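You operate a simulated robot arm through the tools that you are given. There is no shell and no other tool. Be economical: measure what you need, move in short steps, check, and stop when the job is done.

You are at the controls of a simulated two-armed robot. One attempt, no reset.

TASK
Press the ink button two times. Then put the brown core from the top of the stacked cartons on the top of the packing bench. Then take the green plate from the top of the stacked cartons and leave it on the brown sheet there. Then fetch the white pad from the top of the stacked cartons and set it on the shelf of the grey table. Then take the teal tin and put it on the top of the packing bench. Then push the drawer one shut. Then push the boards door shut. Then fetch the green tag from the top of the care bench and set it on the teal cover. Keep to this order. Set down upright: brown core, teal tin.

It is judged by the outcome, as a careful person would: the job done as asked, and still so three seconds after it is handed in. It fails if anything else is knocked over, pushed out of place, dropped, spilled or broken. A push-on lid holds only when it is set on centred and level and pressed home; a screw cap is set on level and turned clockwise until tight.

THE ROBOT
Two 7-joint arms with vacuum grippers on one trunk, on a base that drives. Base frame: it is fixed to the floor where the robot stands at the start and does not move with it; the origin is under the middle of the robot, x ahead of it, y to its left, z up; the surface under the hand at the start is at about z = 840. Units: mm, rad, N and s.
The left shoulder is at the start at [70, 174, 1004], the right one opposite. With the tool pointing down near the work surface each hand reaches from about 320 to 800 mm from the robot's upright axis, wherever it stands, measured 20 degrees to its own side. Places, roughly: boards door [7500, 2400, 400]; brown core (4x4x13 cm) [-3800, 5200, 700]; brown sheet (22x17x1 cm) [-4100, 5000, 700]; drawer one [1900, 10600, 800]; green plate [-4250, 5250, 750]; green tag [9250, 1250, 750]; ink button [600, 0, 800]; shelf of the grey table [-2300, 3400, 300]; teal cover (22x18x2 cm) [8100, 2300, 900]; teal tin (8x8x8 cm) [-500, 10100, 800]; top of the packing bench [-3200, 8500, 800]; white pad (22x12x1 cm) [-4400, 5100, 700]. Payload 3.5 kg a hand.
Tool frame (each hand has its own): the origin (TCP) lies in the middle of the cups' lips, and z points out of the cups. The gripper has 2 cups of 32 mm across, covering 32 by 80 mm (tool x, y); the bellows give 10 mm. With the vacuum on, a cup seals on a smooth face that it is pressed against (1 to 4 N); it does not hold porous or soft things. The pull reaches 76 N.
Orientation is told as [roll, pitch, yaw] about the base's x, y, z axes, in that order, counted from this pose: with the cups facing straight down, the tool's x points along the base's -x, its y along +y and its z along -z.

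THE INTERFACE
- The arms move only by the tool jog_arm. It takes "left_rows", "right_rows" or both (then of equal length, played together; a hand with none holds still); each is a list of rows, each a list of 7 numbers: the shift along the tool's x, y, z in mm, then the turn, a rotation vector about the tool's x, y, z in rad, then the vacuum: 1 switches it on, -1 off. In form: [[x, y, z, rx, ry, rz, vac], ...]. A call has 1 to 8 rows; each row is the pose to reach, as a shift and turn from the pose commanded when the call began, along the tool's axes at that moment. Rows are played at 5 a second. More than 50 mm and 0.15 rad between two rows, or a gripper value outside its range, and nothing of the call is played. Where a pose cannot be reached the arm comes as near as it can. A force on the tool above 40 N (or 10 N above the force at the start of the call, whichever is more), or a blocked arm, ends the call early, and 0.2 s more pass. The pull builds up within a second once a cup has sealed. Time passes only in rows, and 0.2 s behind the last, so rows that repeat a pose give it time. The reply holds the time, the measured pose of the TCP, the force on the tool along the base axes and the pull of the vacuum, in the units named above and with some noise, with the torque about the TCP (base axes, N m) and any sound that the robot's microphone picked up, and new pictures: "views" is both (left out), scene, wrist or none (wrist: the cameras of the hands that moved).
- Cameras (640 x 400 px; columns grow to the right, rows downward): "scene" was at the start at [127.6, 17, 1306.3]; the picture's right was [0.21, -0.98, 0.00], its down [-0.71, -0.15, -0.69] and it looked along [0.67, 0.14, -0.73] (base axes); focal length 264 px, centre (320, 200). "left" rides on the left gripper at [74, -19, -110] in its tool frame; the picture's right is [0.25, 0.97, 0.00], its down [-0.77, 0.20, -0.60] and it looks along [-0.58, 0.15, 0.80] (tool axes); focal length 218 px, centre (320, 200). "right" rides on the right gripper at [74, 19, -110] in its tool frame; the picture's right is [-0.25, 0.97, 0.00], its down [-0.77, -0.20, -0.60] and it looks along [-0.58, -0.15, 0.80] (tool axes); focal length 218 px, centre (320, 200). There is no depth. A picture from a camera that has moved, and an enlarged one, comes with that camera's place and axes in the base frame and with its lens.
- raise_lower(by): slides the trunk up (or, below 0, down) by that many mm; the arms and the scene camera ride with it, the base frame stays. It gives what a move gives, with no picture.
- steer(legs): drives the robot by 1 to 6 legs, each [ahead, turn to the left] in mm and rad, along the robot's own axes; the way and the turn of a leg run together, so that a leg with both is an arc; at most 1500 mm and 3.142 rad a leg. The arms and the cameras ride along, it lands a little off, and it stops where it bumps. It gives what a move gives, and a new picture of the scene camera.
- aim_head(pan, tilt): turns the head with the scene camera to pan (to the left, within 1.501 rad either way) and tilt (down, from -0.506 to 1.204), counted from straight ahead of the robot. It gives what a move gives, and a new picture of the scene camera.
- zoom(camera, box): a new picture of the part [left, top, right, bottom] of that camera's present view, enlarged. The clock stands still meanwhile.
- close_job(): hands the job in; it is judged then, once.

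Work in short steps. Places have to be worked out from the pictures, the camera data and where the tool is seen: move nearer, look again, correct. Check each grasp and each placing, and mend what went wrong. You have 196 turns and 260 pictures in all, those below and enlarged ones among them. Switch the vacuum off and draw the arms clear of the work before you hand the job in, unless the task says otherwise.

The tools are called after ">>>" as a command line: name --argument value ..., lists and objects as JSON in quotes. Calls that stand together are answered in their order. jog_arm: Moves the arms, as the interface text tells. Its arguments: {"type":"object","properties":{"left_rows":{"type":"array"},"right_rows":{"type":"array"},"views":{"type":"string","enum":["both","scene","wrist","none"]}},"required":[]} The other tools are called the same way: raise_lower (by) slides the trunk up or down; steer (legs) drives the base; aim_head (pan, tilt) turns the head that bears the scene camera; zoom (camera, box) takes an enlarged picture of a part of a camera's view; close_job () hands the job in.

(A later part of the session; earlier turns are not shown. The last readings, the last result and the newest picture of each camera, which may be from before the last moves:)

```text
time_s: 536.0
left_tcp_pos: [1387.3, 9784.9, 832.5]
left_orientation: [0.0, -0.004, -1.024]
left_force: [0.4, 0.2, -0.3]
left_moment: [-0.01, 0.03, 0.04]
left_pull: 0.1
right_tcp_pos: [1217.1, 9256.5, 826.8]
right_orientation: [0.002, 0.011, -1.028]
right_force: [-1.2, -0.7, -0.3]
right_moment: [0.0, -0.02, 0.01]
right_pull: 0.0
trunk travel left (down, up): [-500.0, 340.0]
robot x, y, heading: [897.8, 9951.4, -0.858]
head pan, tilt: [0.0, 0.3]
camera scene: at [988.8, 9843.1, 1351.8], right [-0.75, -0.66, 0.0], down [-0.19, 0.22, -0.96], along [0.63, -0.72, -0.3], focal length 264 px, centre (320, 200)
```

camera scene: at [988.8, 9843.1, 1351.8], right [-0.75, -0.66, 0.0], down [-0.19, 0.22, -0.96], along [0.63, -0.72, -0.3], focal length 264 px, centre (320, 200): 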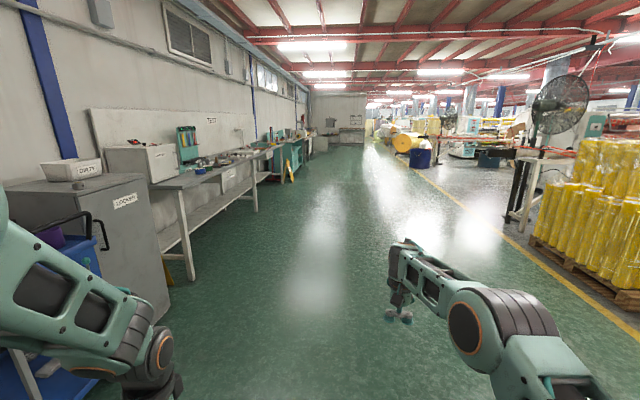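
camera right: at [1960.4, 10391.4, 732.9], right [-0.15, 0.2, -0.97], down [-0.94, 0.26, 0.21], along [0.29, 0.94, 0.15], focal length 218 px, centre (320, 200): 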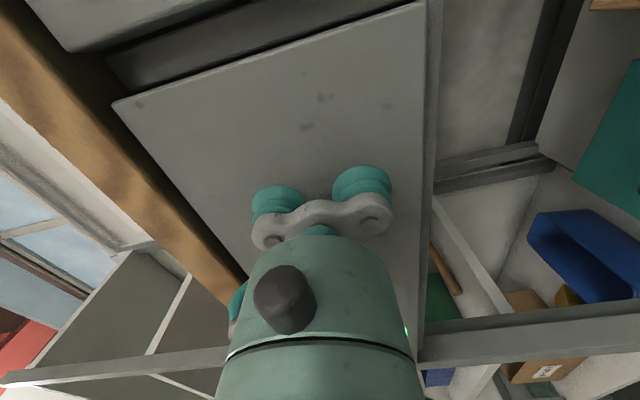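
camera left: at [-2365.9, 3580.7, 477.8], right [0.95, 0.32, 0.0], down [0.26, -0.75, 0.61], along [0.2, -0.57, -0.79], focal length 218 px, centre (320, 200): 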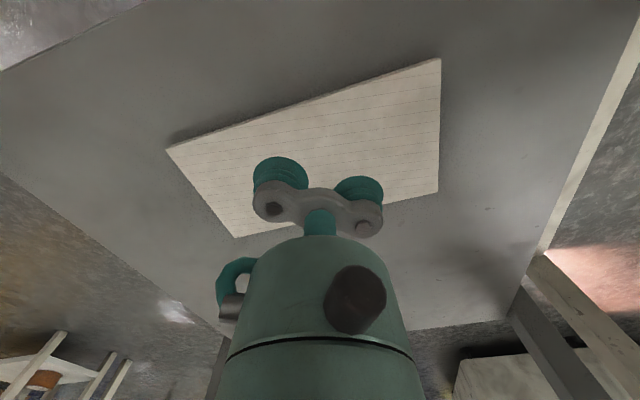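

The green aisle is open. I drive down it.

>>> jog_arm --right_rows '[[40, 15, -15, 0, 0, 0, -1], [80, 30, -30, 0, 0, 0, -1], [120, 45, -45, 0, 0, 0, -1], [160, 60, -60, 0, 0, 0, -1]]' --views "none"

>>> steer --legs '[[0, -0.072], [1500, 0], [1500, 0], [1500, 0], [1000, 0]]'

```text
time_s: 537.0
left_tcp_pos: [1387.8, 9786.5, 834.2]
left_orientation: [0.0, -0.005, -1.025]
left_force: [-0.4, 0.5, 0.0]
left_moment: [-0.04, 0.02, 0.0]
left_pull: 0.1
right_tcp_pos: [1185.7, 9426.5, 890.4]
right_orientation: [-0.001, 0.008, -1.028]
right_force: [0.2, -0.2, 0.2]
right_moment: [-0.03, 0.01, 0.0]
right_pull: 0.2
trunk travel left (down, up): [-500.0, 340.0]
robot x, y, heading: [897.7, 9949.7, -0.854]
head pan, tilt: [0.0, 0.3]
```

```text
time_s: 563.8
left_tcp_pos: [4634.3, 5301.1, 832.7]
left_orientation: [0.001, -0.003, -1.117]
left_force: [-0.6, 0.1, 0.3]
left_moment: [0.01, 0.0, 0.01]
left_pull: 0.1
right_tcp_pos: [4401.0, 4961.1, 888.8]
right_orientation: [-0.001, 0.01, -1.121]
right_force: [0.0, 0.5, 0.2]
right_moment: [0.0, 0.0, -0.02]
right_pull: 0.1
trunk travel left (down, up): [-500.0, 340.0]
robot x, y, heading: [4160.0, 5512.8, -0.948]
head pan, tilt: [0.0, 0.3]
camera scene: at [4243.3, 5395.0, 1351.7], right [-0.81, -0.58, 0.0], down [-0.17, 0.24, -0.96], along [0.56, -0.78, -0.3], focal length 264 px, centre (320, 200)
```

scene: 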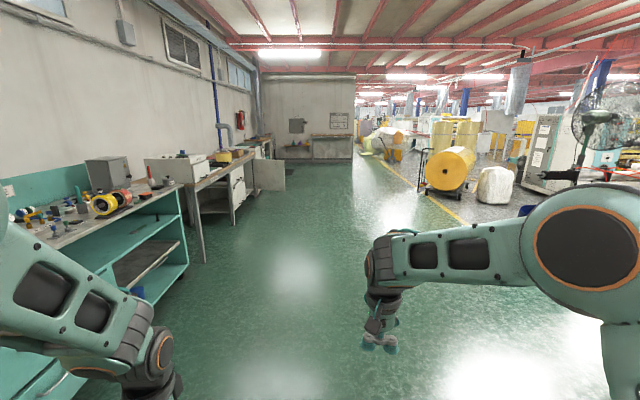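

>>> zoom --camera "scene" --box '[140, 100, 360, 230]'

```text
2.91 times, centred on (250, 165) of scene
camera zoom: at [4243.3, 5395.0, 1351.7], right [-0.81, -0.58, 0.0], down [-0.17, 0.24, -0.96], along [0.56, -0.78, -0.3], focal length 769 px, centre (524, 302)
```

zoom: 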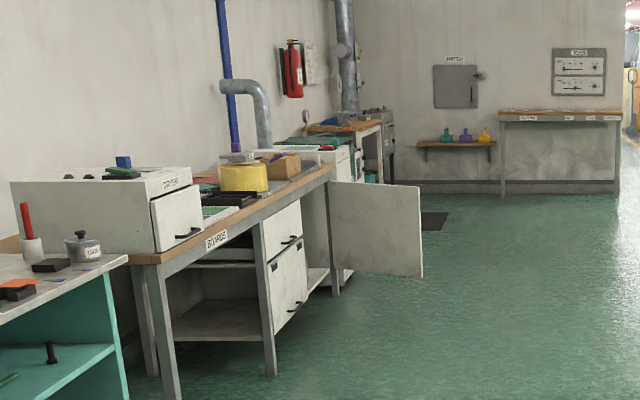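

The BOARDS cabinet door stands open, hinged at its far end, free edge near (7300, 2170), about 67° open. I drive nearer for a better look.

>>> steer --legs '[[1500, 0.018], [1500, 0], [500, 0]]'

>>> aim_head --pan 0.6 --tilt 0.5

```text
time_s: 580.8
left_tcp_pos: [6762.5, 2526.9, 833.2]
left_orientation: [-0.001, -0.004, -1.09]
left_force: [0.6, 1.0, -0.7]
left_moment: [0.02, 0.02, 0.03]
left_pull: 0.0
right_tcp_pos: [6536.3, 2179.9, 889.2]
right_orientation: [0.0, 0.01, -1.095]
right_force: [-0.4, -0.1, -0.1]
right_moment: [0.02, 0.0, 0.02]
right_pull: 0.1
trunk travel left (down, up): [-500.0, 340.0]
robot x, y, heading: [6282.3, 2726.2, -0.918]
head pan, tilt: [0.0, 0.3]
camera scene: at [6367.4, 2610.7, 1351.7], right [-0.8, -0.61, 0.0], down [-0.18, 0.24, -0.96], along [0.58, -0.76, -0.3], focal length 264 px, centre (320, 200)
```

scene: 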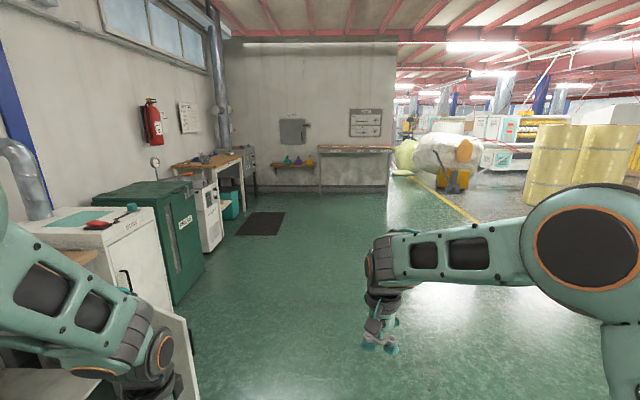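

```text
time_s: 581.8
left_tcp_pos: [6762.1, 2526.3, 833.8]
left_orientation: [0.001, -0.006, -1.089]
left_force: [-0.7, 0.1, -0.1]
left_moment: [-0.01, -0.01, 0.01]
left_pull: 0.1
right_tcp_pos: [6537.7, 2179.9, 889.5]
right_orientation: [0.003, 0.01, -1.094]
right_force: [-0.1, -0.8, 0.5]
right_moment: [0.0, -0.02, 0.0]
right_pull: 0.0
trunk travel left (down, up): [-500.0, 340.0]
robot x, y, heading: [6281.7, 2724.8, -0.928]
head pan, tilt: [0.6, 0.499]
camera scene: at [6397.0, 2656.6, 1333.4], right [-0.32, -0.95, 0.0], down [-0.45, 0.15, -0.88], along [0.83, -0.28, -0.48], focal length 264 px, centre (320, 200)
```

scene: 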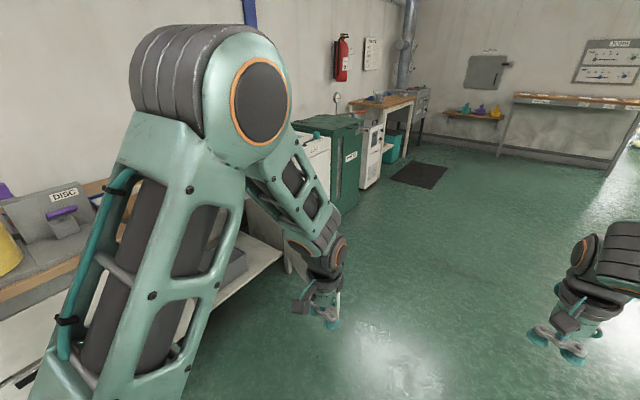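

The arm hides the door. I drive past it and turn to face the cabinet front.

>>> steer --legs '[[1350, -0.03], [0, 1.3]]'

>>> aim_head --pan 0.3 --tilt 0.7

```text
time_s: 591.8
left_tcp_pos: [7408.3, 2039.9, 832.4]
left_orientation: [-0.001, -0.005, 0.182]
left_force: [-0.8, 0.2, 1.0]
left_moment: [-0.04, 0.0, 0.01]
left_pull: 0.1
right_tcp_pos: [7675.3, 1724.6, 888.2]
right_orientation: [-0.001, 0.007, 0.182]
right_force: [0.4, 0.1, -0.1]
right_moment: [0.02, 0.03, -0.01]
right_pull: 0.1
trunk travel left (down, up): [-500.0, 340.0]
robot x, y, heading: [7080.3, 1641.6, 0.354]
head pan, tilt: [0.6, 0.499]
camera scene: at [7178.8, 1731.8, 1333.4], right [0.82, -0.58, 0.0], down [-0.28, -0.39, -0.88], along [0.51, 0.72, -0.48], focal length 264 px, centre (320, 200)
```

scene: 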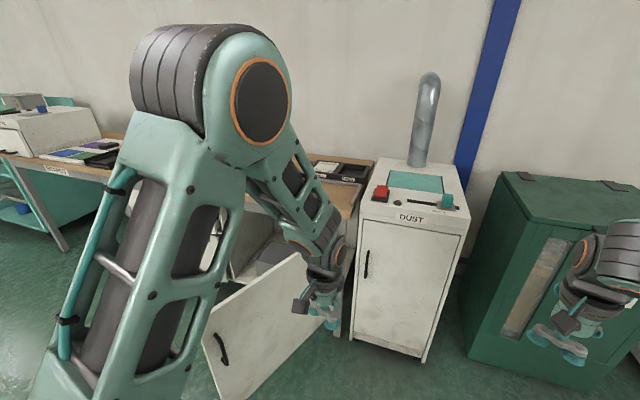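

```text
time_s: 592.6
left_tcp_pos: [7409.3, 2040.9, 833.9]
left_orientation: [-0.001, -0.005, 0.183]
left_force: [-0.8, -0.4, 0.1]
left_moment: [0.0, 0.0, 0.0]
left_pull: 0.0
right_tcp_pos: [7674.5, 1724.2, 889.5]
right_orientation: [0.002, 0.008, 0.182]
right_force: [-0.2, -0.7, -0.2]
right_moment: [-0.01, -0.02, 0.01]
right_pull: 0.2
trunk travel left (down, up): [-500.0, 340.0]
robot x, y, heading: [7082.3, 1638.8, 0.357]
head pan, tilt: [0.3, 0.7]
camera scene: at [7193.7, 1709.0, 1315.7], right [0.61, -0.79, 0.0], down [-0.51, -0.39, -0.77], along [0.61, 0.47, -0.64], focal length 264 px, centre (320, 200)
```

scene: 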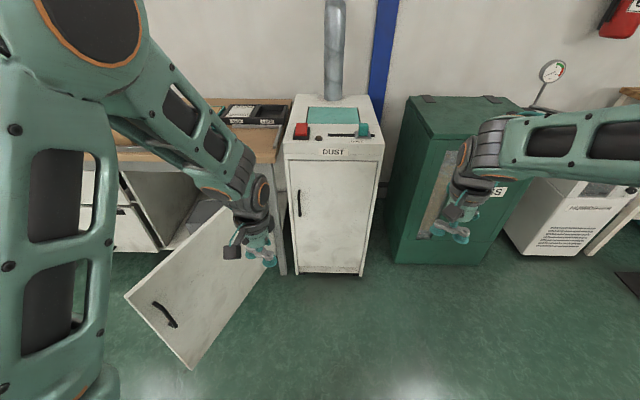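

Now I see the door's outer face with its handle: free edge at (7177, 2343), hinge about (7711, 2371), z 130-675. I tuck the right hand, and stand so the left hand can push it from outside.

>>> jog_arm --right_rows '[[45, 0, 0, 0, 0, 0, -1], [90, 0, 0, 0, 0, 0, -1], [135, 0, 0, 0, 0, 0, -1], [180, 0, 0, 0, 0, 0, -1]]' --views "none"

>>> steer --legs '[[0, 0.461], [301, 0], [0, 0.422]]'

>>> aim_head --pan 0.0 --tilt 0.9

```text
time_s: 593.6
left_tcp_pos: [7407.8, 2041.1, 834.4]
left_orientation: [0.0, -0.004, 0.185]
left_force: [0.6, -0.9, 0.1]
left_moment: [0.03, -0.03, 0.0]
left_pull: 0.0
right_tcp_pos: [7495.5, 1692.8, 891.7]
right_orientation: [0.0, 0.009, 0.181]
right_force: [0.0, -0.2, 0.6]
right_moment: [-0.01, 0.03, 0.01]
right_pull: 0.1
trunk travel left (down, up): [-500.0, 340.0]
robot x, y, heading: [7080.4, 1637.4, 0.357]
head pan, tilt: [0.3, 0.7]
```

```text
time_s: 598.2
left_tcp_pos: [7186.9, 2368.4, 832.0]
left_orientation: [0.0, -0.004, 1.068]
left_force: [-0.2, 0.5, -0.6]
left_moment: [0.0, 0.0, 0.03]
left_pull: 0.1
right_tcp_pos: [7511.2, 2215.5, 891.2]
right_orientation: [0.0, 0.01, 1.063]
right_force: [0.2, 0.6, -0.1]
right_moment: [0.0, -0.01, 0.0]
right_pull: 0.0
trunk travel left (down, up): [-500.0, 340.0]
robot x, y, heading: [7290.8, 1860.6, 1.233]
head pan, tilt: [0.3, 0.7]
camera scene: at [7305.5, 1991.8, 1315.7], right [1.0, -0.03, 0.0], down [-0.02, -0.64, -0.76], along [0.03, 0.76, -0.64], focal length 264 px, centre (320, 200)
```

scene: 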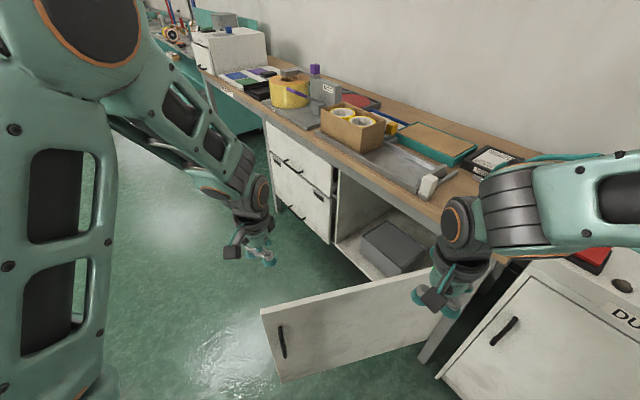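

```text
time_s: 599.0
left_tcp_pos: [7188.4, 2369.5, 833.1]
left_orientation: [0.001, -0.005, 1.067]
left_force: [0.8, -0.1, -0.1]
left_moment: [-0.04, 0.03, 0.0]
left_pull: 0.0
right_tcp_pos: [7510.2, 2215.0, 891.4]
right_orientation: [0.002, 0.008, 1.062]
right_force: [-0.4, 0.0, 0.6]
right_moment: [0.01, -0.04, 0.01]
right_pull: 0.1
trunk travel left (down, up): [-500.0, 340.0]
robot x, y, heading: [7288.8, 1856.7, 1.235]
head pan, tilt: [0.0, 0.901]
camera scene: at [7327.8, 1978.2, 1299.6], right [0.94, -0.33, 0.0], down [-0.26, -0.74, -0.62], along [0.2, 0.59, -0.78], focal length 264 px, centre (320, 200)
```

scene: 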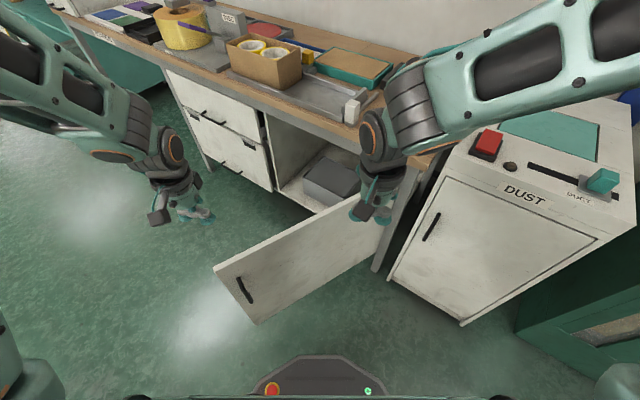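

I bring the left hand to the outer side of the door, above it, and lower.

>>> jog_arm --left_rows '[[4, -41, 0, 0, 0, 0, -1], [8, -82, 0, 0, 0, 0, -1], [12, -123, 0, 0, 0, 0, -1], [16, -164, 0, 0, 0, 0, -1], [20, -203, 0, 0, 0, 0, -1]]' --right_rows '[[10, -25, 0, 0, 0, 0, -1], [20, -50, 0, 0, 0, 0, -1], [20, -75, 0, 0, 0, 0, -1], [20, -100, 0, 0, 0, 0, -1], [20, -120, 0, 0, 0, 0, -1]]' --views "none"

>>> raise_lower --by -150

>>> jog_arm --left_rows '[[0, 0, 35, 0, 0, 0, -1], [0, 0, 70, 0, 0, 0, -1], [0, 0, 105, 0, 0, 0, -1], [0, 0, 140, 0, 0, 0, -1]]' --views "both"

```text
time_s: 600.2
left_tcp_pos: [7356.2, 2252.2, 832.2]
left_orientation: [0.002, -0.005, 1.068]
left_force: [0.0, -0.6, -0.2]
left_moment: [0.04, 0.0, 0.01]
left_pull: 0.1
right_tcp_pos: [7606.5, 2138.9, 890.7]
right_orientation: [0.002, 0.008, 1.062]
right_force: [0.4, -0.5, 0.1]
right_moment: [0.0, 0.01, 0.02]
right_pull: 0.0
trunk travel left (down, up): [-500.0, 340.0]
robot x, y, heading: [7284.5, 1859.0, 1.238]
head pan, tilt: [0.0, 0.901]
```

```text
time_s: 602.0
left_tcp_pos: [7353.7, 2253.9, 684.0]
left_orientation: [0.0, -0.006, 1.066]
left_force: [0.3, 0.3, 0.3]
left_moment: [0.01, -0.01, 0.03]
left_pull: 0.0
right_tcp_pos: [7605.9, 2139.4, 741.1]
right_orientation: [0.003, 0.009, 1.063]
right_force: [0.1, 0.9, 0.5]
right_moment: [-0.03, 0.01, 0.03]
right_pull: 0.0
trunk travel left (down, up): [-350.0, 490.0]
robot x, y, heading: [7288.4, 1858.1, 1.235]
head pan, tilt: [0.0, 0.901]
```

```text
time_s: 603.0
left_tcp_pos: [7355.9, 2253.9, 541.3]
left_orientation: [0.0, -0.003, 1.066]
left_force: [0.4, -0.9, 0.2]
left_moment: [-0.01, -0.03, 0.01]
left_pull: 0.1
right_tcp_pos: [7605.8, 2139.4, 742.2]
right_orientation: [0.002, 0.01, 1.063]
right_force: [0.0, 0.1, 0.1]
right_moment: [-0.01, -0.01, 0.02]
right_pull: 0.0
trunk travel left (down, up): [-350.0, 490.0]
robot x, y, heading: [7287.8, 1859.9, 1.24]
head pan, tilt: [0.0, 0.901]
camera scene: at [7328.1, 1978.6, 1149.5], right [0.94, -0.33, 0.0], down [-0.26, -0.74, -0.62], along [0.2, 0.59, -0.78], focal length 264 px, centre (320, 200)
camera left: at [7336.9, 2180.5, 650.1], right [-0.97, 0.25, 0.0], down [0.19, 0.77, 0.61], along [0.15, 0.59, -0.79], focal length 218 px, centre (320, 200)
```

scene: 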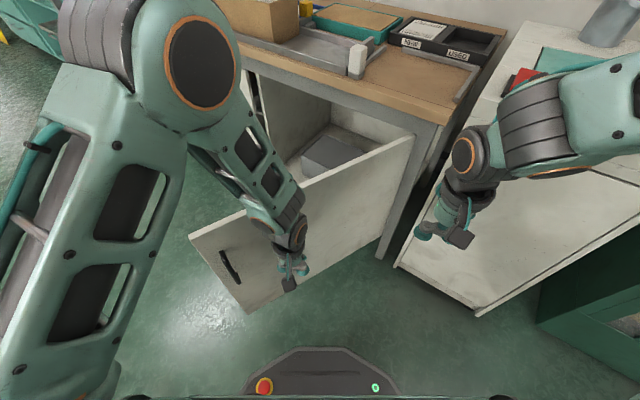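
left: 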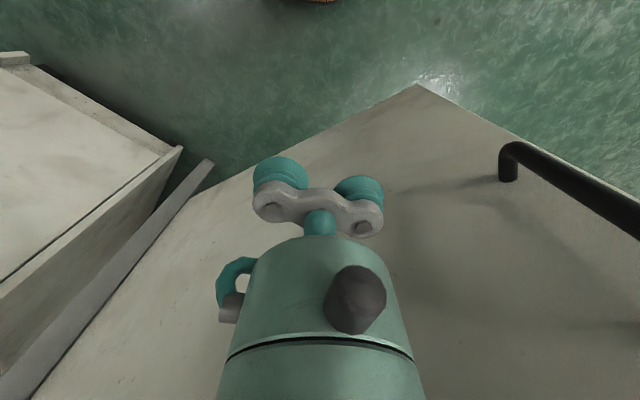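

The hand hangs outside the door, clear of the handle. I now push along the closing chord with the arm.

>>> jog_arm --left_rows '[[-40, 11, 0, 0, 0, 0, -1], [-80, 22, 0, 0, 0, 0, -1], [-120, 33, 0, 0, 0, 0, -1], [-160, 44, 0, 0, 0, 0, -1], [-200, 55, 0, 0, 0, 0, -1], [-240, 66, 0, 0, 0, 0, -1], [-280, 77, 0, 0, 0, 0, -1], [-318, 88, 0, 0, 0, 0, -1]]' --views "scene"

```text
time_s: 604.8
left_tcp_pos: [7431.2, 2574.8, 544.8]
left_orientation: [0.0, 0.0, 1.066]
left_force: [1.0, 0.5, 0.5]
left_moment: [-0.03, 0.0, 0.0]
left_pull: 0.0
right_tcp_pos: [7604.6, 2140.2, 740.5]
right_orientation: [-0.003, 0.01, 1.063]
right_force: [-0.5, 0.4, -0.1]
right_moment: [-0.02, -0.03, 0.01]
right_pull: 0.0
trunk travel left (down, up): [-350.0, 490.0]
robot x, y, heading: [7287.8, 1859.0, 1.239]
head pan, tilt: [0.0, 0.901]
camera scene: at [7327.9, 1979.2, 1149.4], right [0.94, -0.33, 0.0], down [-0.26, -0.74, -0.62], along [0.2, 0.59, -0.78], focal length 264 px, centre (320, 200)
```

scene: 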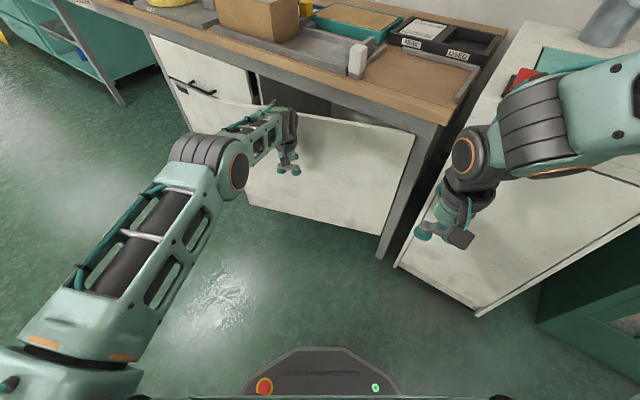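

The door is about three-quarters shut. I lower the hand a bit to clear the bench edge, drive 150 mm forward (still pushing), and look.

>>> jog_arm --left_rows '[[10, 0, 20, 0, 0, 0, -1], [10, 0, 40, 0, 0, 0, -1], [10, 0, 55, 0, 0, 0, -1]]' --views "none"

>>> steer --legs '[[130, 0]]'

```text
time_s: 605.6
left_tcp_pos: [7427.3, 2564.9, 488.8]
left_orientation: [0.0, -0.005, 1.067]
left_force: [-0.4, 0.1, -0.5]
left_moment: [0.01, 0.01, -0.01]
left_pull: 0.0
right_tcp_pos: [7604.9, 2140.0, 741.4]
right_orientation: [0.0, 0.012, 1.062]
right_force: [0.5, 0.6, -0.2]
right_moment: [0.0, -0.01, 0.04]
right_pull: 0.2
trunk travel left (down, up): [-350.0, 490.0]
robot x, y, heading: [7285.9, 1857.9, 1.233]
head pan, tilt: [0.0, 0.901]
```

```text
time_s: 606.9
left_tcp_pos: [7470.1, 2689.3, 488.3]
left_orientation: [0.0, -0.004, 1.069]
left_force: [1.0, 0.0, 0.3]
left_moment: [0.01, -0.03, -0.02]
left_pull: 0.1
right_tcp_pos: [7648.1, 2263.8, 740.9]
right_orientation: [0.0, 0.01, 1.066]
right_force: [0.9, -0.2, 0.2]
right_moment: [-0.04, -0.03, 0.02]
right_pull: 0.1
trunk travel left (down, up): [-350.0, 490.0]
robot x, y, heading: [7327.1, 1979.0, 1.237]
head pan, tilt: [0.0, 0.901]
camera scene: at [7370.9, 2102.1, 1149.3], right [0.94, -0.33, 0.0], down [-0.26, -0.74, -0.62], along [0.2, 0.59, -0.78], focal length 264 px, centre (320, 200)
```

scene: 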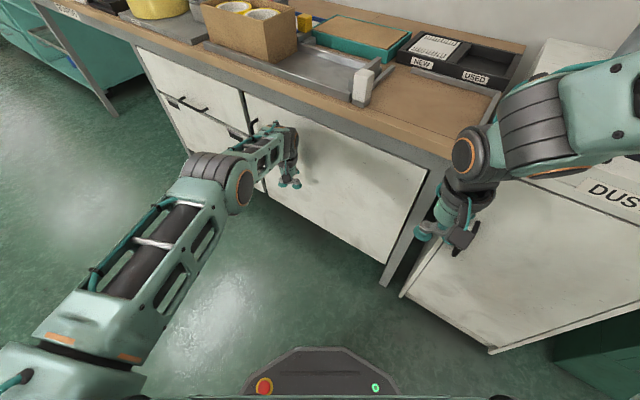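

Nearly shut; the last push goes straight into the cabinet front until firm.

>>> jog_arm --left_rows '[[-13, -6, 0, 0, 0, 0, -1], [-26, -12, 0, 0, 0, 0, -1], [-38, -17, 0, 0, 0, 0, -1], [-50, -23, 0, 0, 0, 0, -1], [-60, -27, 0, 0, 0, 0, -1], [-68, -31, 0, 0, 0, 0, -1], [-76, -35, 0, 0, 0, 0, -1], [-84, -39, 0, 0, 0, 0, -1]]' --views "scene"

```text
time_s: 608.6
left_tcp_pos: [7485.7, 2693.0, 493.2]
left_orientation: [0.001, -0.006, 1.068]
left_force: [-0.1, 0.1, -0.2]
left_moment: [0.01, -0.01, 0.01]
left_pull: 0.2
left hand out of reach, approached as far as the arm can: row 2, 3, 4, 5, 6, 7, 8
right_tcp_pos: [7647.3, 2262.6, 741.0]
right_orientation: [0.001, 0.008, 1.067]
right_force: [1.1, -0.4, 0.1]
right_moment: [-0.03, 0.02, 0.02]
right_pull: 0.1
trunk travel left (down, up): [-350.0, 490.0]
robot x, y, heading: [7331.5, 1980.4, 1.234]
head pan, tilt: [0.0, 0.901]
camera scene: at [7370.5, 2100.9, 1149.5], right [0.94, -0.33, 0.0], down [-0.26, -0.74, -0.62], along [0.2, 0.59, -0.78], focal length 264 px, centre (320, 200)
```

scene: 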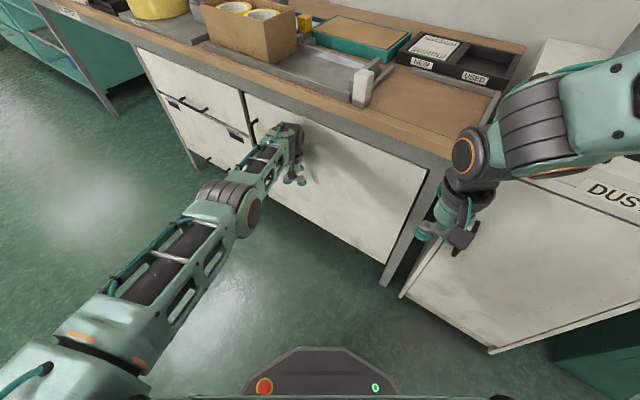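

>>> zoom --camera "scene" --box '[220, 80, 460, 300]'

```text
1.82 times, centred on (340, 190) of scene
camera zoom: at [7370.5, 2100.9, 1149.5], right [0.94, -0.33, 0.0], down [-0.26, -0.74, -0.62], along [0.2, 0.59, -0.78], focal length 481 px, centre (284, 218)
```

zoom: 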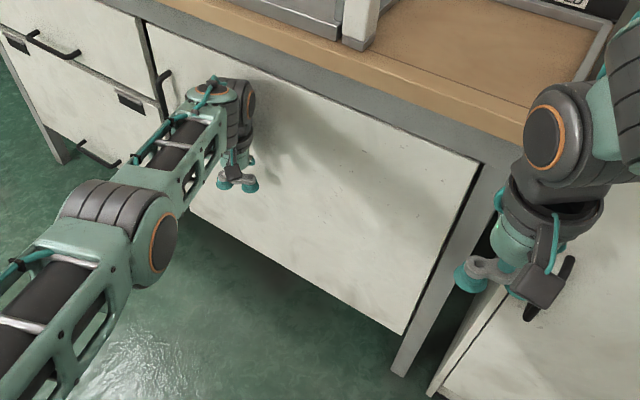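

A small gap remains; I drive forward in small increments to press it home.

>>> steer --legs '[[45, 0]]'

>>> zoom --camera "scene" --box '[200, 60, 460, 300]'

```text
time_s: 609.5
left_tcp_pos: [7490.1, 2712.9, 494.3]
left_orientation: [0.001, 0.011, 1.063]
left_force: [-8.9, -7.6, 6.5]
left_moment: [0.94, -1.15, 0.03]
left_pull: 0.0
right_tcp_pos: [7655.8, 2286.5, 742.4]
right_orientation: [0.002, 0.008, 1.065]
right_force: [-0.7, 0.0, 0.0]
right_moment: [0.05, 0.04, 0.01]
right_pull: 0.0
trunk travel left (down, up): [-350.0, 490.0]
robot x, y, heading: [7336.1, 2002.3, 1.24]
head pan, tilt: [0.0, 0.901]
stopped in leg 1: the force on the tool passed its limit at 254 N (the readings are from after the stop); the commanded pose is now the measured one
camera scene: at [7377.1, 2122.7, 1149.7], right [0.95, -0.32, 0.0], down [-0.25, -0.74, -0.62], along [0.2, 0.59, -0.78], focal length 264 px, centre (320, 200)
```

scene: 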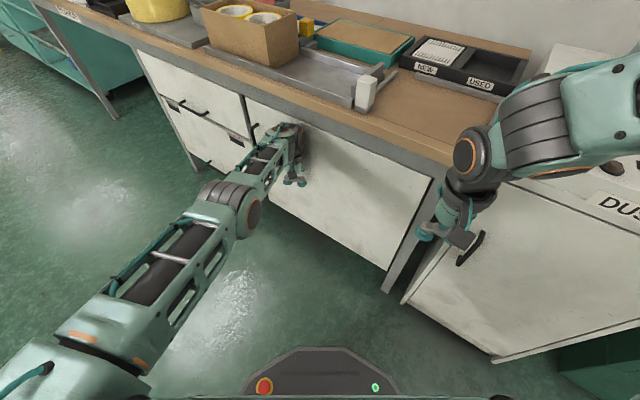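

```text
1.67 times, centred on (330, 180) of scene
camera zoom: at [7377.1, 2122.7, 1149.7], right [0.95, -0.32, 0.0], down [-0.25, -0.74, -0.62], along [0.2, 0.59, -0.78], focal length 441 px, centre (303, 233)
```

zoom: 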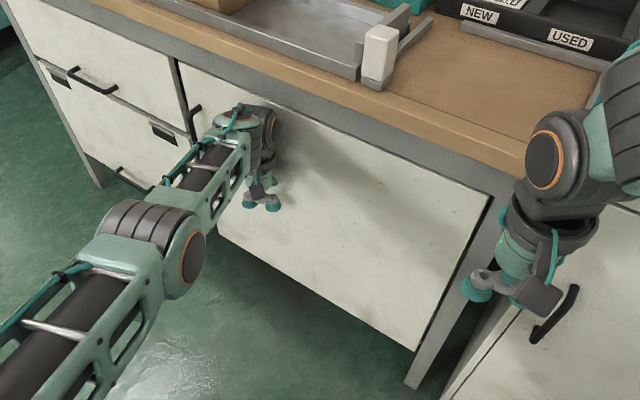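

A firm stop. I back the hand off and check whether the door is flush and nothing was shifted.

>>> jog_arm --left_rows '[[40, 5, 0, 0, 0, 0, -1], [80, 10, 0, 0, 0, 0, -1], [120, 15, 0, 0, 0, 0, -1], [160, 20, 0, 0, 0, 0, -1], [200, 25, 0, 0, 0, 0, -1], [240, 30, 0, 0, 0, 0, -1]]' --views "none"

>>> zoom --camera "scene" --box '[120, 40, 480, 300]'

```text
time_s: 610.9
left_tcp_pos: [7347.8, 2517.2, 495.8]
left_orientation: [0.0, 0.015, 1.063]
left_force: [0.7, -0.5, 0.1]
left_moment: [0.03, 0.01, 0.01]
left_pull: 0.0
right_tcp_pos: [7655.7, 2286.7, 741.6]
right_orientation: [0.001, 0.011, 1.063]
right_force: [-0.3, -1.4, 0.2]
right_moment: [0.01, 0.01, -0.03]
right_pull: 0.1
trunk travel left (down, up): [-350.0, 490.0]
robot x, y, heading: [7341.3, 2006.6, 1.24]
head pan, tilt: [0.0, 0.901]
```

```text
1.54 times, centred on (300, 170) of scene
camera zoom: at [7377.8, 2124.6, 1149.6], right [0.95, -0.32, 0.0], down [-0.25, -0.74, -0.62], along [0.2, 0.59, -0.78], focal length 407 px, centre (351, 246)
```

zoom: 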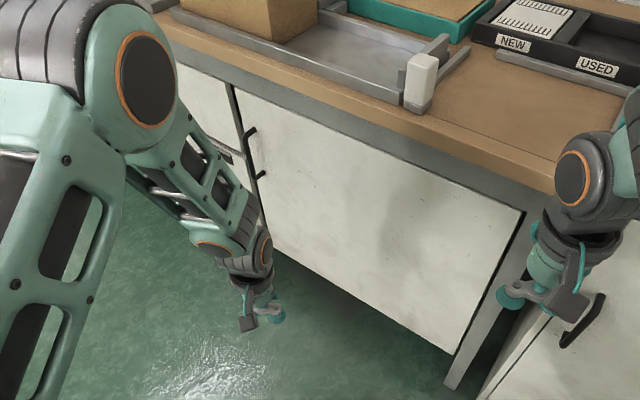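

The door's top edge lines up with the drawer fronts. I raise the hand, back off and check from farther away.

>>> jog_arm --left_rows '[[20, 0, -45, 0, 0, 0, -1], [30, 0, -90, 0, 0, 0, -1], [40, 0, -135, 0, 0, 0, -1], [40, 0, -180, 0, 0, 0, -1], [40, 0, -220, 0, 0, 0, -1]]' --views "none"

>>> steer --legs '[[-450, 0], [0, -0.35]]'

>>> zoom --camera "scene" --box '[100, 0, 540, 240]'

```text
time_s: 612.1
left_tcp_pos: [7332.0, 2485.8, 717.1]
left_orientation: [-0.001, 0.017, 1.061]
left_force: [-0.2, 0.2, -0.3]
left_moment: [-0.03, 0.02, 0.0]
left_pull: 0.1
right_tcp_pos: [7653.6, 2286.7, 740.5]
right_orientation: [0.003, 0.012, 1.064]
right_force: [0.3, -0.6, 0.1]
right_moment: [-0.01, 0.03, 0.04]
right_pull: 0.1
trunk travel left (down, up): [-350.0, 490.0]
robot x, y, heading: [7339.8, 2005.2, 1.24]
head pan, tilt: [0.0, 0.901]
```

```text
time_s: 615.9
left_tcp_pos: [7353.4, 2035.7, 715.8]
left_orientation: [0.001, 0.015, 0.706]
left_force: [0.3, -0.4, -0.9]
left_moment: [0.01, -0.02, 0.03]
left_pull: 0.1
right_tcp_pos: [7589.3, 1736.4, 740.9]
right_orientation: [0.002, 0.011, 0.711]
right_force: [0.1, 0.3, 0.1]
right_moment: [-0.01, -0.01, -0.01]
right_pull: 0.2
trunk travel left (down, up): [-350.0, 490.0]
robot x, y, heading: [7192.0, 1585.7, 0.885]
head pan, tilt: [0.0, 0.901]
camera scene: at [7271.9, 1679.7, 1149.5], right [0.77, -0.63, 0.0], down [-0.5, -0.61, -0.62], along [0.39, 0.48, -0.78], focal length 264 px, centre (320, 200)
```

scene: 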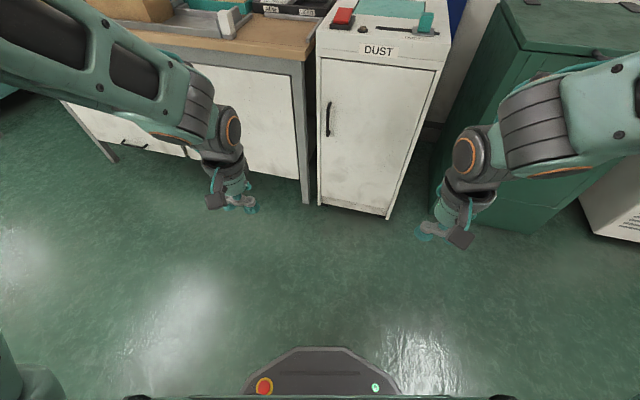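

```text
1.45 times, centred on (320, 120) of scene
camera zoom: at [7271.9, 1679.7, 1149.5], right [0.77, -0.63, 0.0], down [-0.5, -0.61, -0.62], along [0.39, 0.48, -0.78], focal length 385 px, centre (320, 316)
```

zoom: 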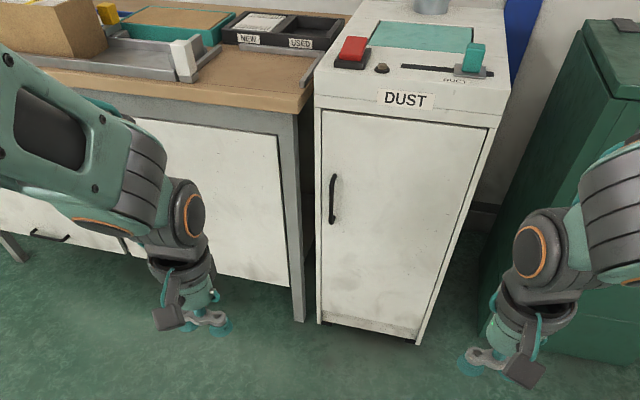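

>>> raise_lower --by 300

>>> steer --legs '[[-150, -0.5]]'

>>> aim_head --pan 1.15 --tilt 0.55

```text
time_s: 618.9
left_tcp_pos: [7353.2, 2035.9, 1016.6]
left_orientation: [0.0, 0.017, 0.705]
left_force: [-0.6, 1.0, 0.4]
left_moment: [0.0, -0.01, 0.02]
left_pull: 0.1
right_tcp_pos: [7588.9, 1736.9, 1040.9]
right_orientation: [0.001, 0.01, 0.711]
right_force: [-0.3, -0.3, -0.1]
right_moment: [-0.01, 0.01, -0.01]
right_pull: 0.0
trunk travel left (down, up): [-650.0, 190.0]
robot x, y, heading: [7193.8, 1581.8, 0.893]
head pan, tilt: [0.0, 0.901]
```

```text
time_s: 620.7
left_tcp_pos: [7431.1, 1815.5, 1016.0]
left_orientation: [0.001, 0.016, 0.208]
left_force: [0.0, 0.3, -1.0]
left_moment: [0.0, -0.01, 0.02]
left_pull: 0.0
right_tcp_pos: [7494.8, 1438.9, 1040.9]
right_orientation: [0.001, 0.011, 0.211]
right_force: [-0.8, 0.5, 0.8]
right_moment: [0.01, -0.02, 0.02]
right_pull: 0.0
trunk travel left (down, up): [-650.0, 190.0]
robot x, y, heading: [7072.5, 1491.4, 0.39]
head pan, tilt: [0.0, 0.901]
camera scene: at [7189.3, 1541.3, 1449.5], right [0.38, -0.93, 0.0], down [-0.73, -0.3, -0.62], along [0.57, 0.24, -0.78], focal length 264 px, centre (320, 200)
```

scene: 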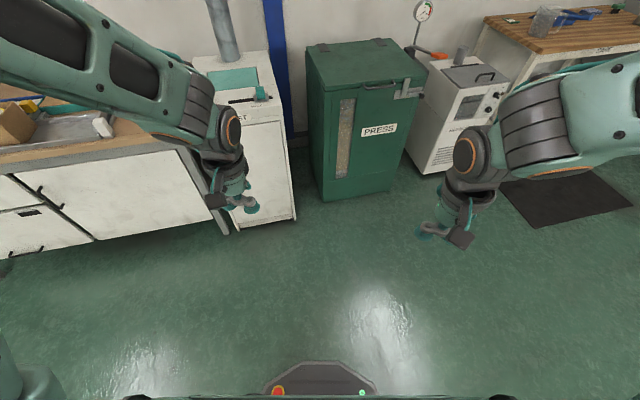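

```text
time_s: 622.1
left_tcp_pos: [7431.6, 1815.0, 1015.9]
left_orientation: [0.0, 0.014, 0.21]
left_force: [-0.4, 1.0, 0.2]
left_moment: [0.03, 0.02, 0.02]
left_pull: 0.0
right_tcp_pos: [7494.8, 1439.4, 1039.6]
right_orientation: [0.001, 0.01, 0.21]
right_force: [0.3, -0.4, -0.5]
right_moment: [0.01, -0.01, -0.02]
right_pull: 0.1
trunk travel left (down, up): [-650.0, 190.0]
robot x, y, heading: [7074.2, 1492.8, 0.389]
head pan, tilt: [1.15, 0.55]
camera scene: at [7122.2, 1602.5, 1478.8], right [1.0, -0.03, 0.0], down [-0.02, -0.52, -0.85], along [0.03, 0.85, -0.52], focal length 264 px, centre (320, 200)
```

scene: 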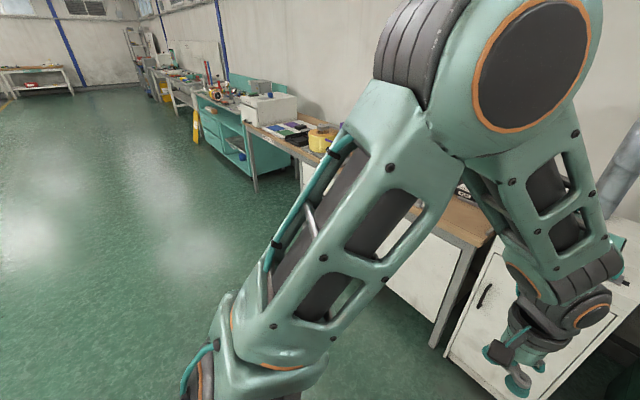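

The door bottom lines up with the drawer fronts: shut. Now I drive on to the care bench for the green tag.

>>> aim_head --pan 0.0 --tilt 0.6

>>> steer --legs '[[0, -1.32], [1450, 0], [0, 1.57]]'

>>> zoom --camera "scene" --box '[200, 100, 440, 250]'

```text
time_s: 623.5
left_tcp_pos: [7431.7, 1815.3, 1015.8]
left_orientation: [-0.001, 0.016, 0.212]
left_force: [-0.5, 0.6, 1.3]
left_moment: [-0.01, -0.04, -0.03]
left_pull: 0.0
right_tcp_pos: [7494.7, 1439.7, 1040.5]
right_orientation: [-0.002, 0.009, 0.212]
right_force: [-0.2, 0.5, -0.1]
right_moment: [0.01, 0.0, -0.02]
right_pull: 0.0
trunk travel left (down, up): [-650.0, 190.0]
robot x, y, heading: [7075.4, 1493.1, 0.384]
head pan, tilt: [0.0, 0.6]
camera scene: at [7200.9, 1546.3, 1474.3], right [0.38, -0.93, 0.0], down [-0.52, -0.21, -0.83], along [0.76, 0.31, -0.56], focal length 264 px, centre (320, 200)
```

scene: 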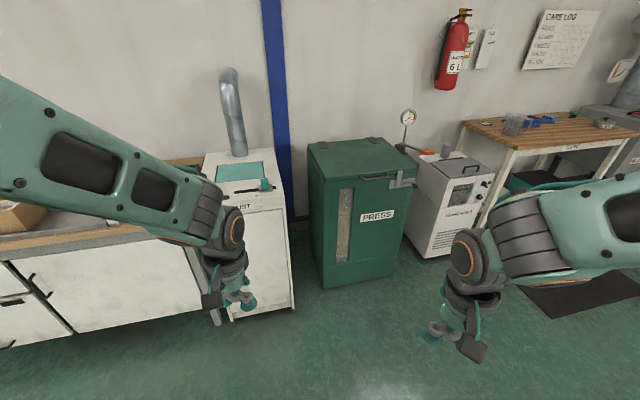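

```text
time_s: 637.7
left_tcp_pos: [8209.1, 746.1, 1017.5]
left_orientation: [0.001, 0.015, 0.475]
left_force: [0.6, 0.9, 0.0]
left_moment: [0.02, -0.01, -0.02]
left_pull: 0.0
right_tcp_pos: [8368.2, 399.8, 1040.7]
right_orientation: [0.002, 0.011, 0.476]
right_force: [0.8, 0.6, -0.4]
right_moment: [0.01, -0.02, 0.01]
right_pull: 0.1
trunk travel left (down, up): [-650.0, 190.0]
robot x, y, heading: [7944.3, 341.5, 0.654]
head pan, tilt: [0.0, 0.6]
camera scene: at [8057.2, 425.5, 1474.3], right [0.61, -0.79, 0.0], down [-0.45, -0.34, -0.82], along [0.65, 0.5, -0.57], focal length 264 px, centre (320, 200)
```

scene: 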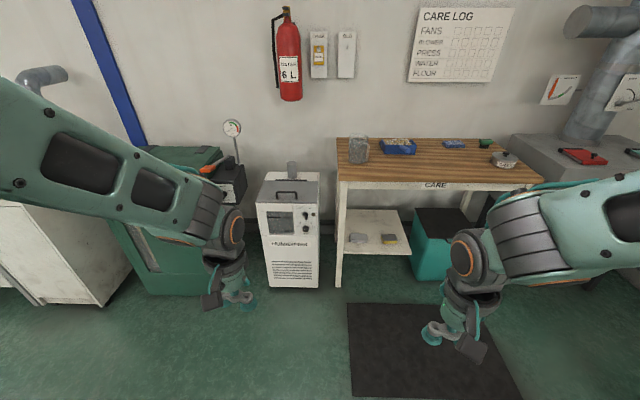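

```text
2.67 times, centred on (320, 175) of scene
camera zoom: at [8057.2, 425.5, 1474.3], right [0.61, -0.79, 0.0], down [-0.45, -0.34, -0.82], along [0.65, 0.5, -0.57], focal length 705 px, centre (320, 267)
```

zoom: 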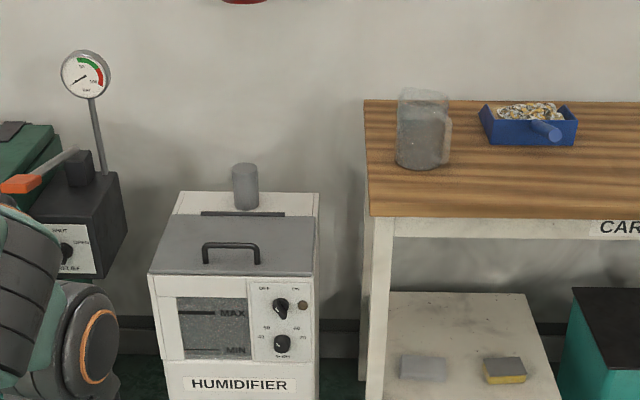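

>>> zoom --camera "scene" --box '[330, 120, 550, 200]'

```text
2.91 times, centred on (440, 160) of scene
camera zoom: at [8057.2, 425.5, 1474.3], right [0.61, -0.79, 0.0], down [-0.45, -0.34, -0.82], along [0.65, 0.5, -0.57], focal length 769 px, centre (-29, 316)
```

zoom: 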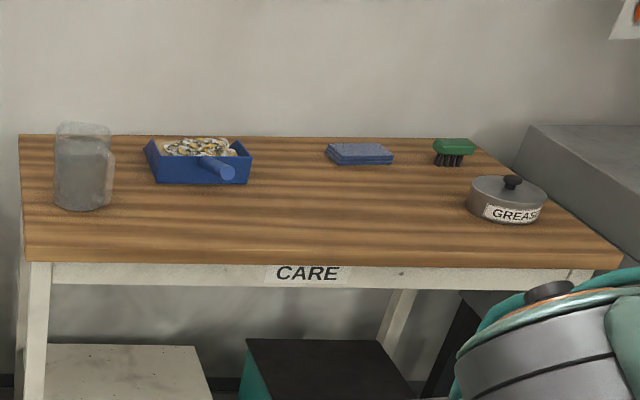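

No tag visible from here; it may be behind the jar at the left end. I move closer and look down.

>>> steer --legs '[[600, 0]]'

>>> aim_head --pan 0.0 --tilt 0.7

```text
time_s: 641.1
left_tcp_pos: [8685.9, 1108.6, 1017.0]
left_orientation: [0.001, 0.015, 0.473]
left_force: [-0.5, 0.7, 0.0]
left_moment: [-0.01, 0.01, 0.0]
left_pull: 0.1
right_tcp_pos: [8846.3, 764.6, 1042.1]
right_orientation: [0.001, 0.008, 0.477]
right_force: [-0.5, 0.0, -0.1]
right_moment: [0.0, 0.06, 0.0]
right_pull: 0.1
trunk travel left (down, up): [-650.0, 190.0]
robot x, y, heading: [8425.2, 709.2, 0.652]
head pan, tilt: [0.0, 0.6]
camera scene: at [8533.8, 790.0, 1474.3], right [0.61, -0.79, 0.0], down [-0.45, -0.34, -0.83], along [0.66, 0.5, -0.56], focal length 264 px, centre (320, 200)
```

scene: 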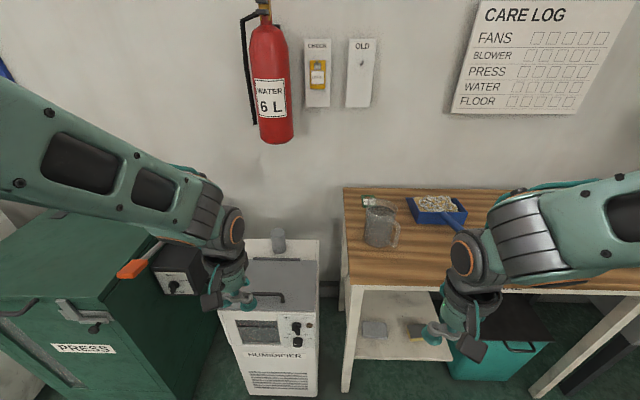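

```text
time_s: 641.8
left_tcp_pos: [8686.3, 1109.5, 1015.5]
left_orientation: [-0.001, 0.016, 0.475]
left_force: [-0.4, 0.5, 0.0]
left_moment: [0.03, -0.04, -0.02]
left_pull: 0.0
right_tcp_pos: [8845.2, 764.5, 1040.0]
right_orientation: [0.001, 0.009, 0.477]
right_force: [1.3, -0.4, 0.6]
right_moment: [-0.01, 0.0, -0.01]
right_pull: 0.0
trunk travel left (down, up): [-650.0, 190.0]
robot x, y, heading: [8427.2, 707.3, 0.652]
head pan, tilt: [0.0, 0.7]
camera scene: at [8531.6, 788.3, 1465.7], right [0.61, -0.79, 0.0], down [-0.51, -0.39, -0.76], along [0.61, 0.46, -0.64], focal length 264 px, centre (320, 200)
```

scene: 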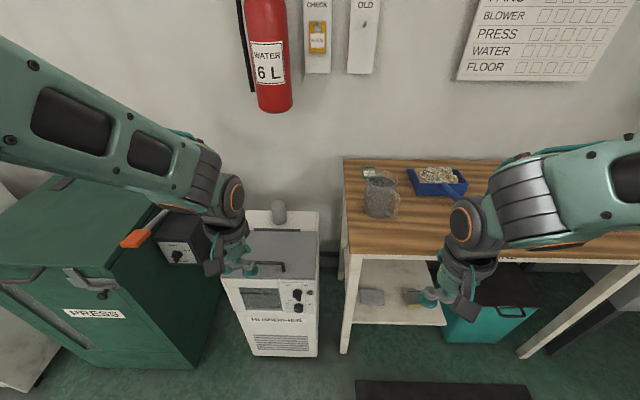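

>>> zoom --camera "scene" --box '[335, 145, 485, 235]'

```text
4.27 times, centred on (410, 190) of scene
camera zoom: at [8531.6, 788.3, 1465.7], right [0.61, -0.79, 0.0], down [-0.51, -0.39, -0.76], along [0.61, 0.46, -0.64], focal length 1128 px, centre (-64, 243)
```

zoom: 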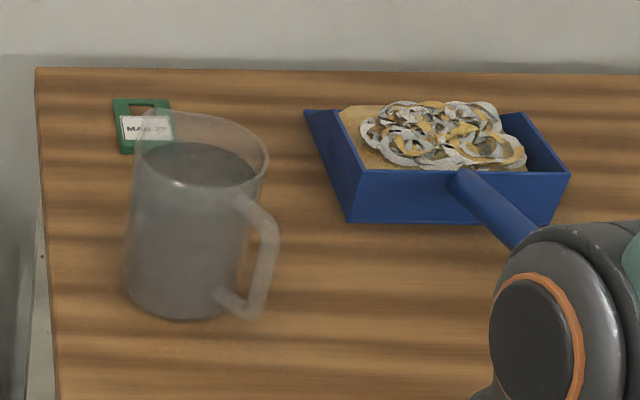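

The tag ("MAR 27") lies behind the clear jug near the rear-left corner. I move to stand right of the humidifier, raise a little for clearance, and measure again.

>>> raise_lower --by 80

>>> steer --legs '[[0, -0.708], [480, 0], [0, 0.7]]'

>>> aim_head --pan 0.15 --tilt 0.8

```text
time_s: 643.0
left_tcp_pos: [8686.0, 1109.5, 1095.0]
left_orientation: [-0.001, 0.015, 0.474]
left_force: [0.0, -1.0, -0.2]
left_moment: [-0.05, 0.0, 0.01]
left_pull: 0.0
right_tcp_pos: [8845.2, 763.7, 1119.9]
right_orientation: [0.0, 0.01, 0.478]
right_force: [0.2, 0.1, 0.2]
right_moment: [-0.01, -0.02, 0.01]
right_pull: 0.1
trunk travel left (down, up): [-730.0, 110.0]
robot x, y, heading: [8425.5, 706.5, 0.654]
head pan, tilt: [0.0, 0.7]
```

```text
time_s: 649.6
left_tcp_pos: [9158.9, 1079.7, 1099.9]
left_orientation: [0.001, 0.014, 0.465]
left_force: [0.0, 0.9, -0.3]
left_moment: [-0.01, 0.0, 0.03]
left_pull: 0.0
right_tcp_pos: [9316.2, 731.3, 1123.1]
right_orientation: [0.0, 0.007, 0.467]
right_force: [0.0, -0.2, 1.0]
right_moment: [0.02, 0.03, 0.01]
right_pull: 0.1
trunk travel left (down, up): [-730.0, 110.0]
robot x, y, heading: [8900.0, 679.3, 0.644]
head pan, tilt: [0.0, 0.7]
camera scene: at [9005.6, 759.1, 1551.3], right [0.6, -0.8, 0.0], down [-0.52, -0.39, -0.76], along [0.61, 0.46, -0.64], focal length 264 px, centre (320, 200)
```

scene: 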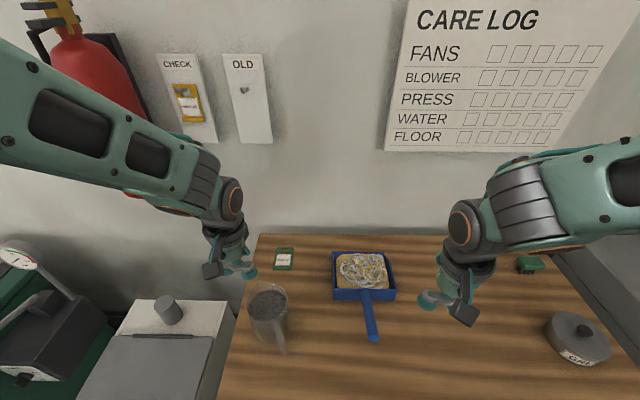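

```text
time_s: 650.3
left_tcp_pos: [9158.1, 1077.4, 1096.4]
left_orientation: [0.0, 0.009, 0.464]
left_force: [0.3, 0.3, -0.3]
left_moment: [0.01, -0.02, -0.02]
left_pull: 0.1
right_tcp_pos: [9314.8, 730.6, 1119.7]
right_orientation: [0.001, 0.005, 0.467]
right_force: [-0.4, -0.1, -0.6]
right_moment: [0.0, -0.01, 0.01]
right_pull: 0.0
trunk travel left (down, up): [-730.0, 110.0]
robot x, y, heading: [8899.3, 679.8, 0.642]
head pan, tilt: [0.15, 0.799]
camera scene: at [9001.4, 763.7, 1542.7], right [0.71, -0.7, 0.0], down [-0.51, -0.51, -0.7], along [0.49, 0.5, -0.72], focal length 264 px, centre (320, 200)
```

scene: 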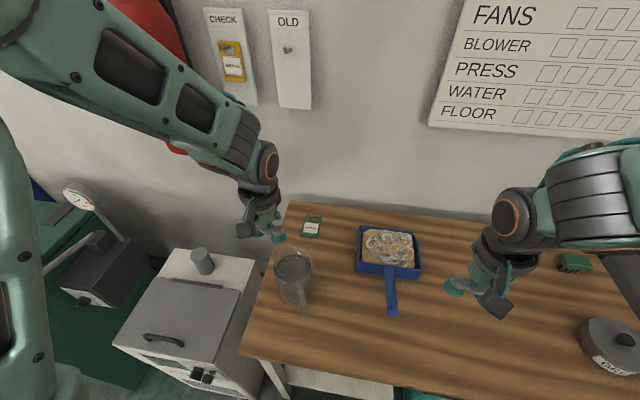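

The tag triangulates to (9362, 1169, ~862). I zoom in for its layout.

>>> zoom --camera "scene" --box '[250, 195, 370, 285]'

```text
4.44 times, centred on (310, 240) of scene
camera zoom: at [9001.4, 763.7, 1542.7], right [0.71, -0.7, 0.0], down [-0.51, -0.51, -0.7], along [0.49, 0.5, -0.72], focal length 1175 px, centre (364, 22)
```

zoom: 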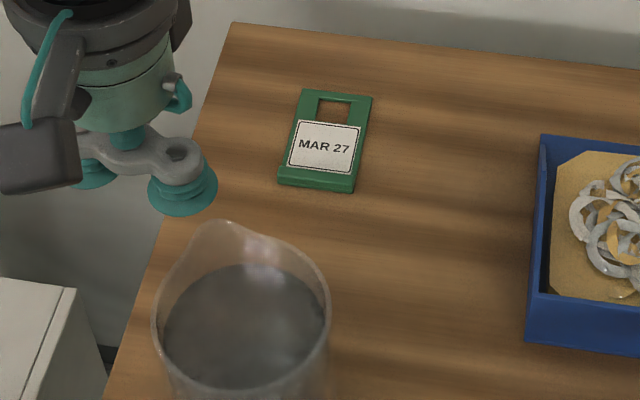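

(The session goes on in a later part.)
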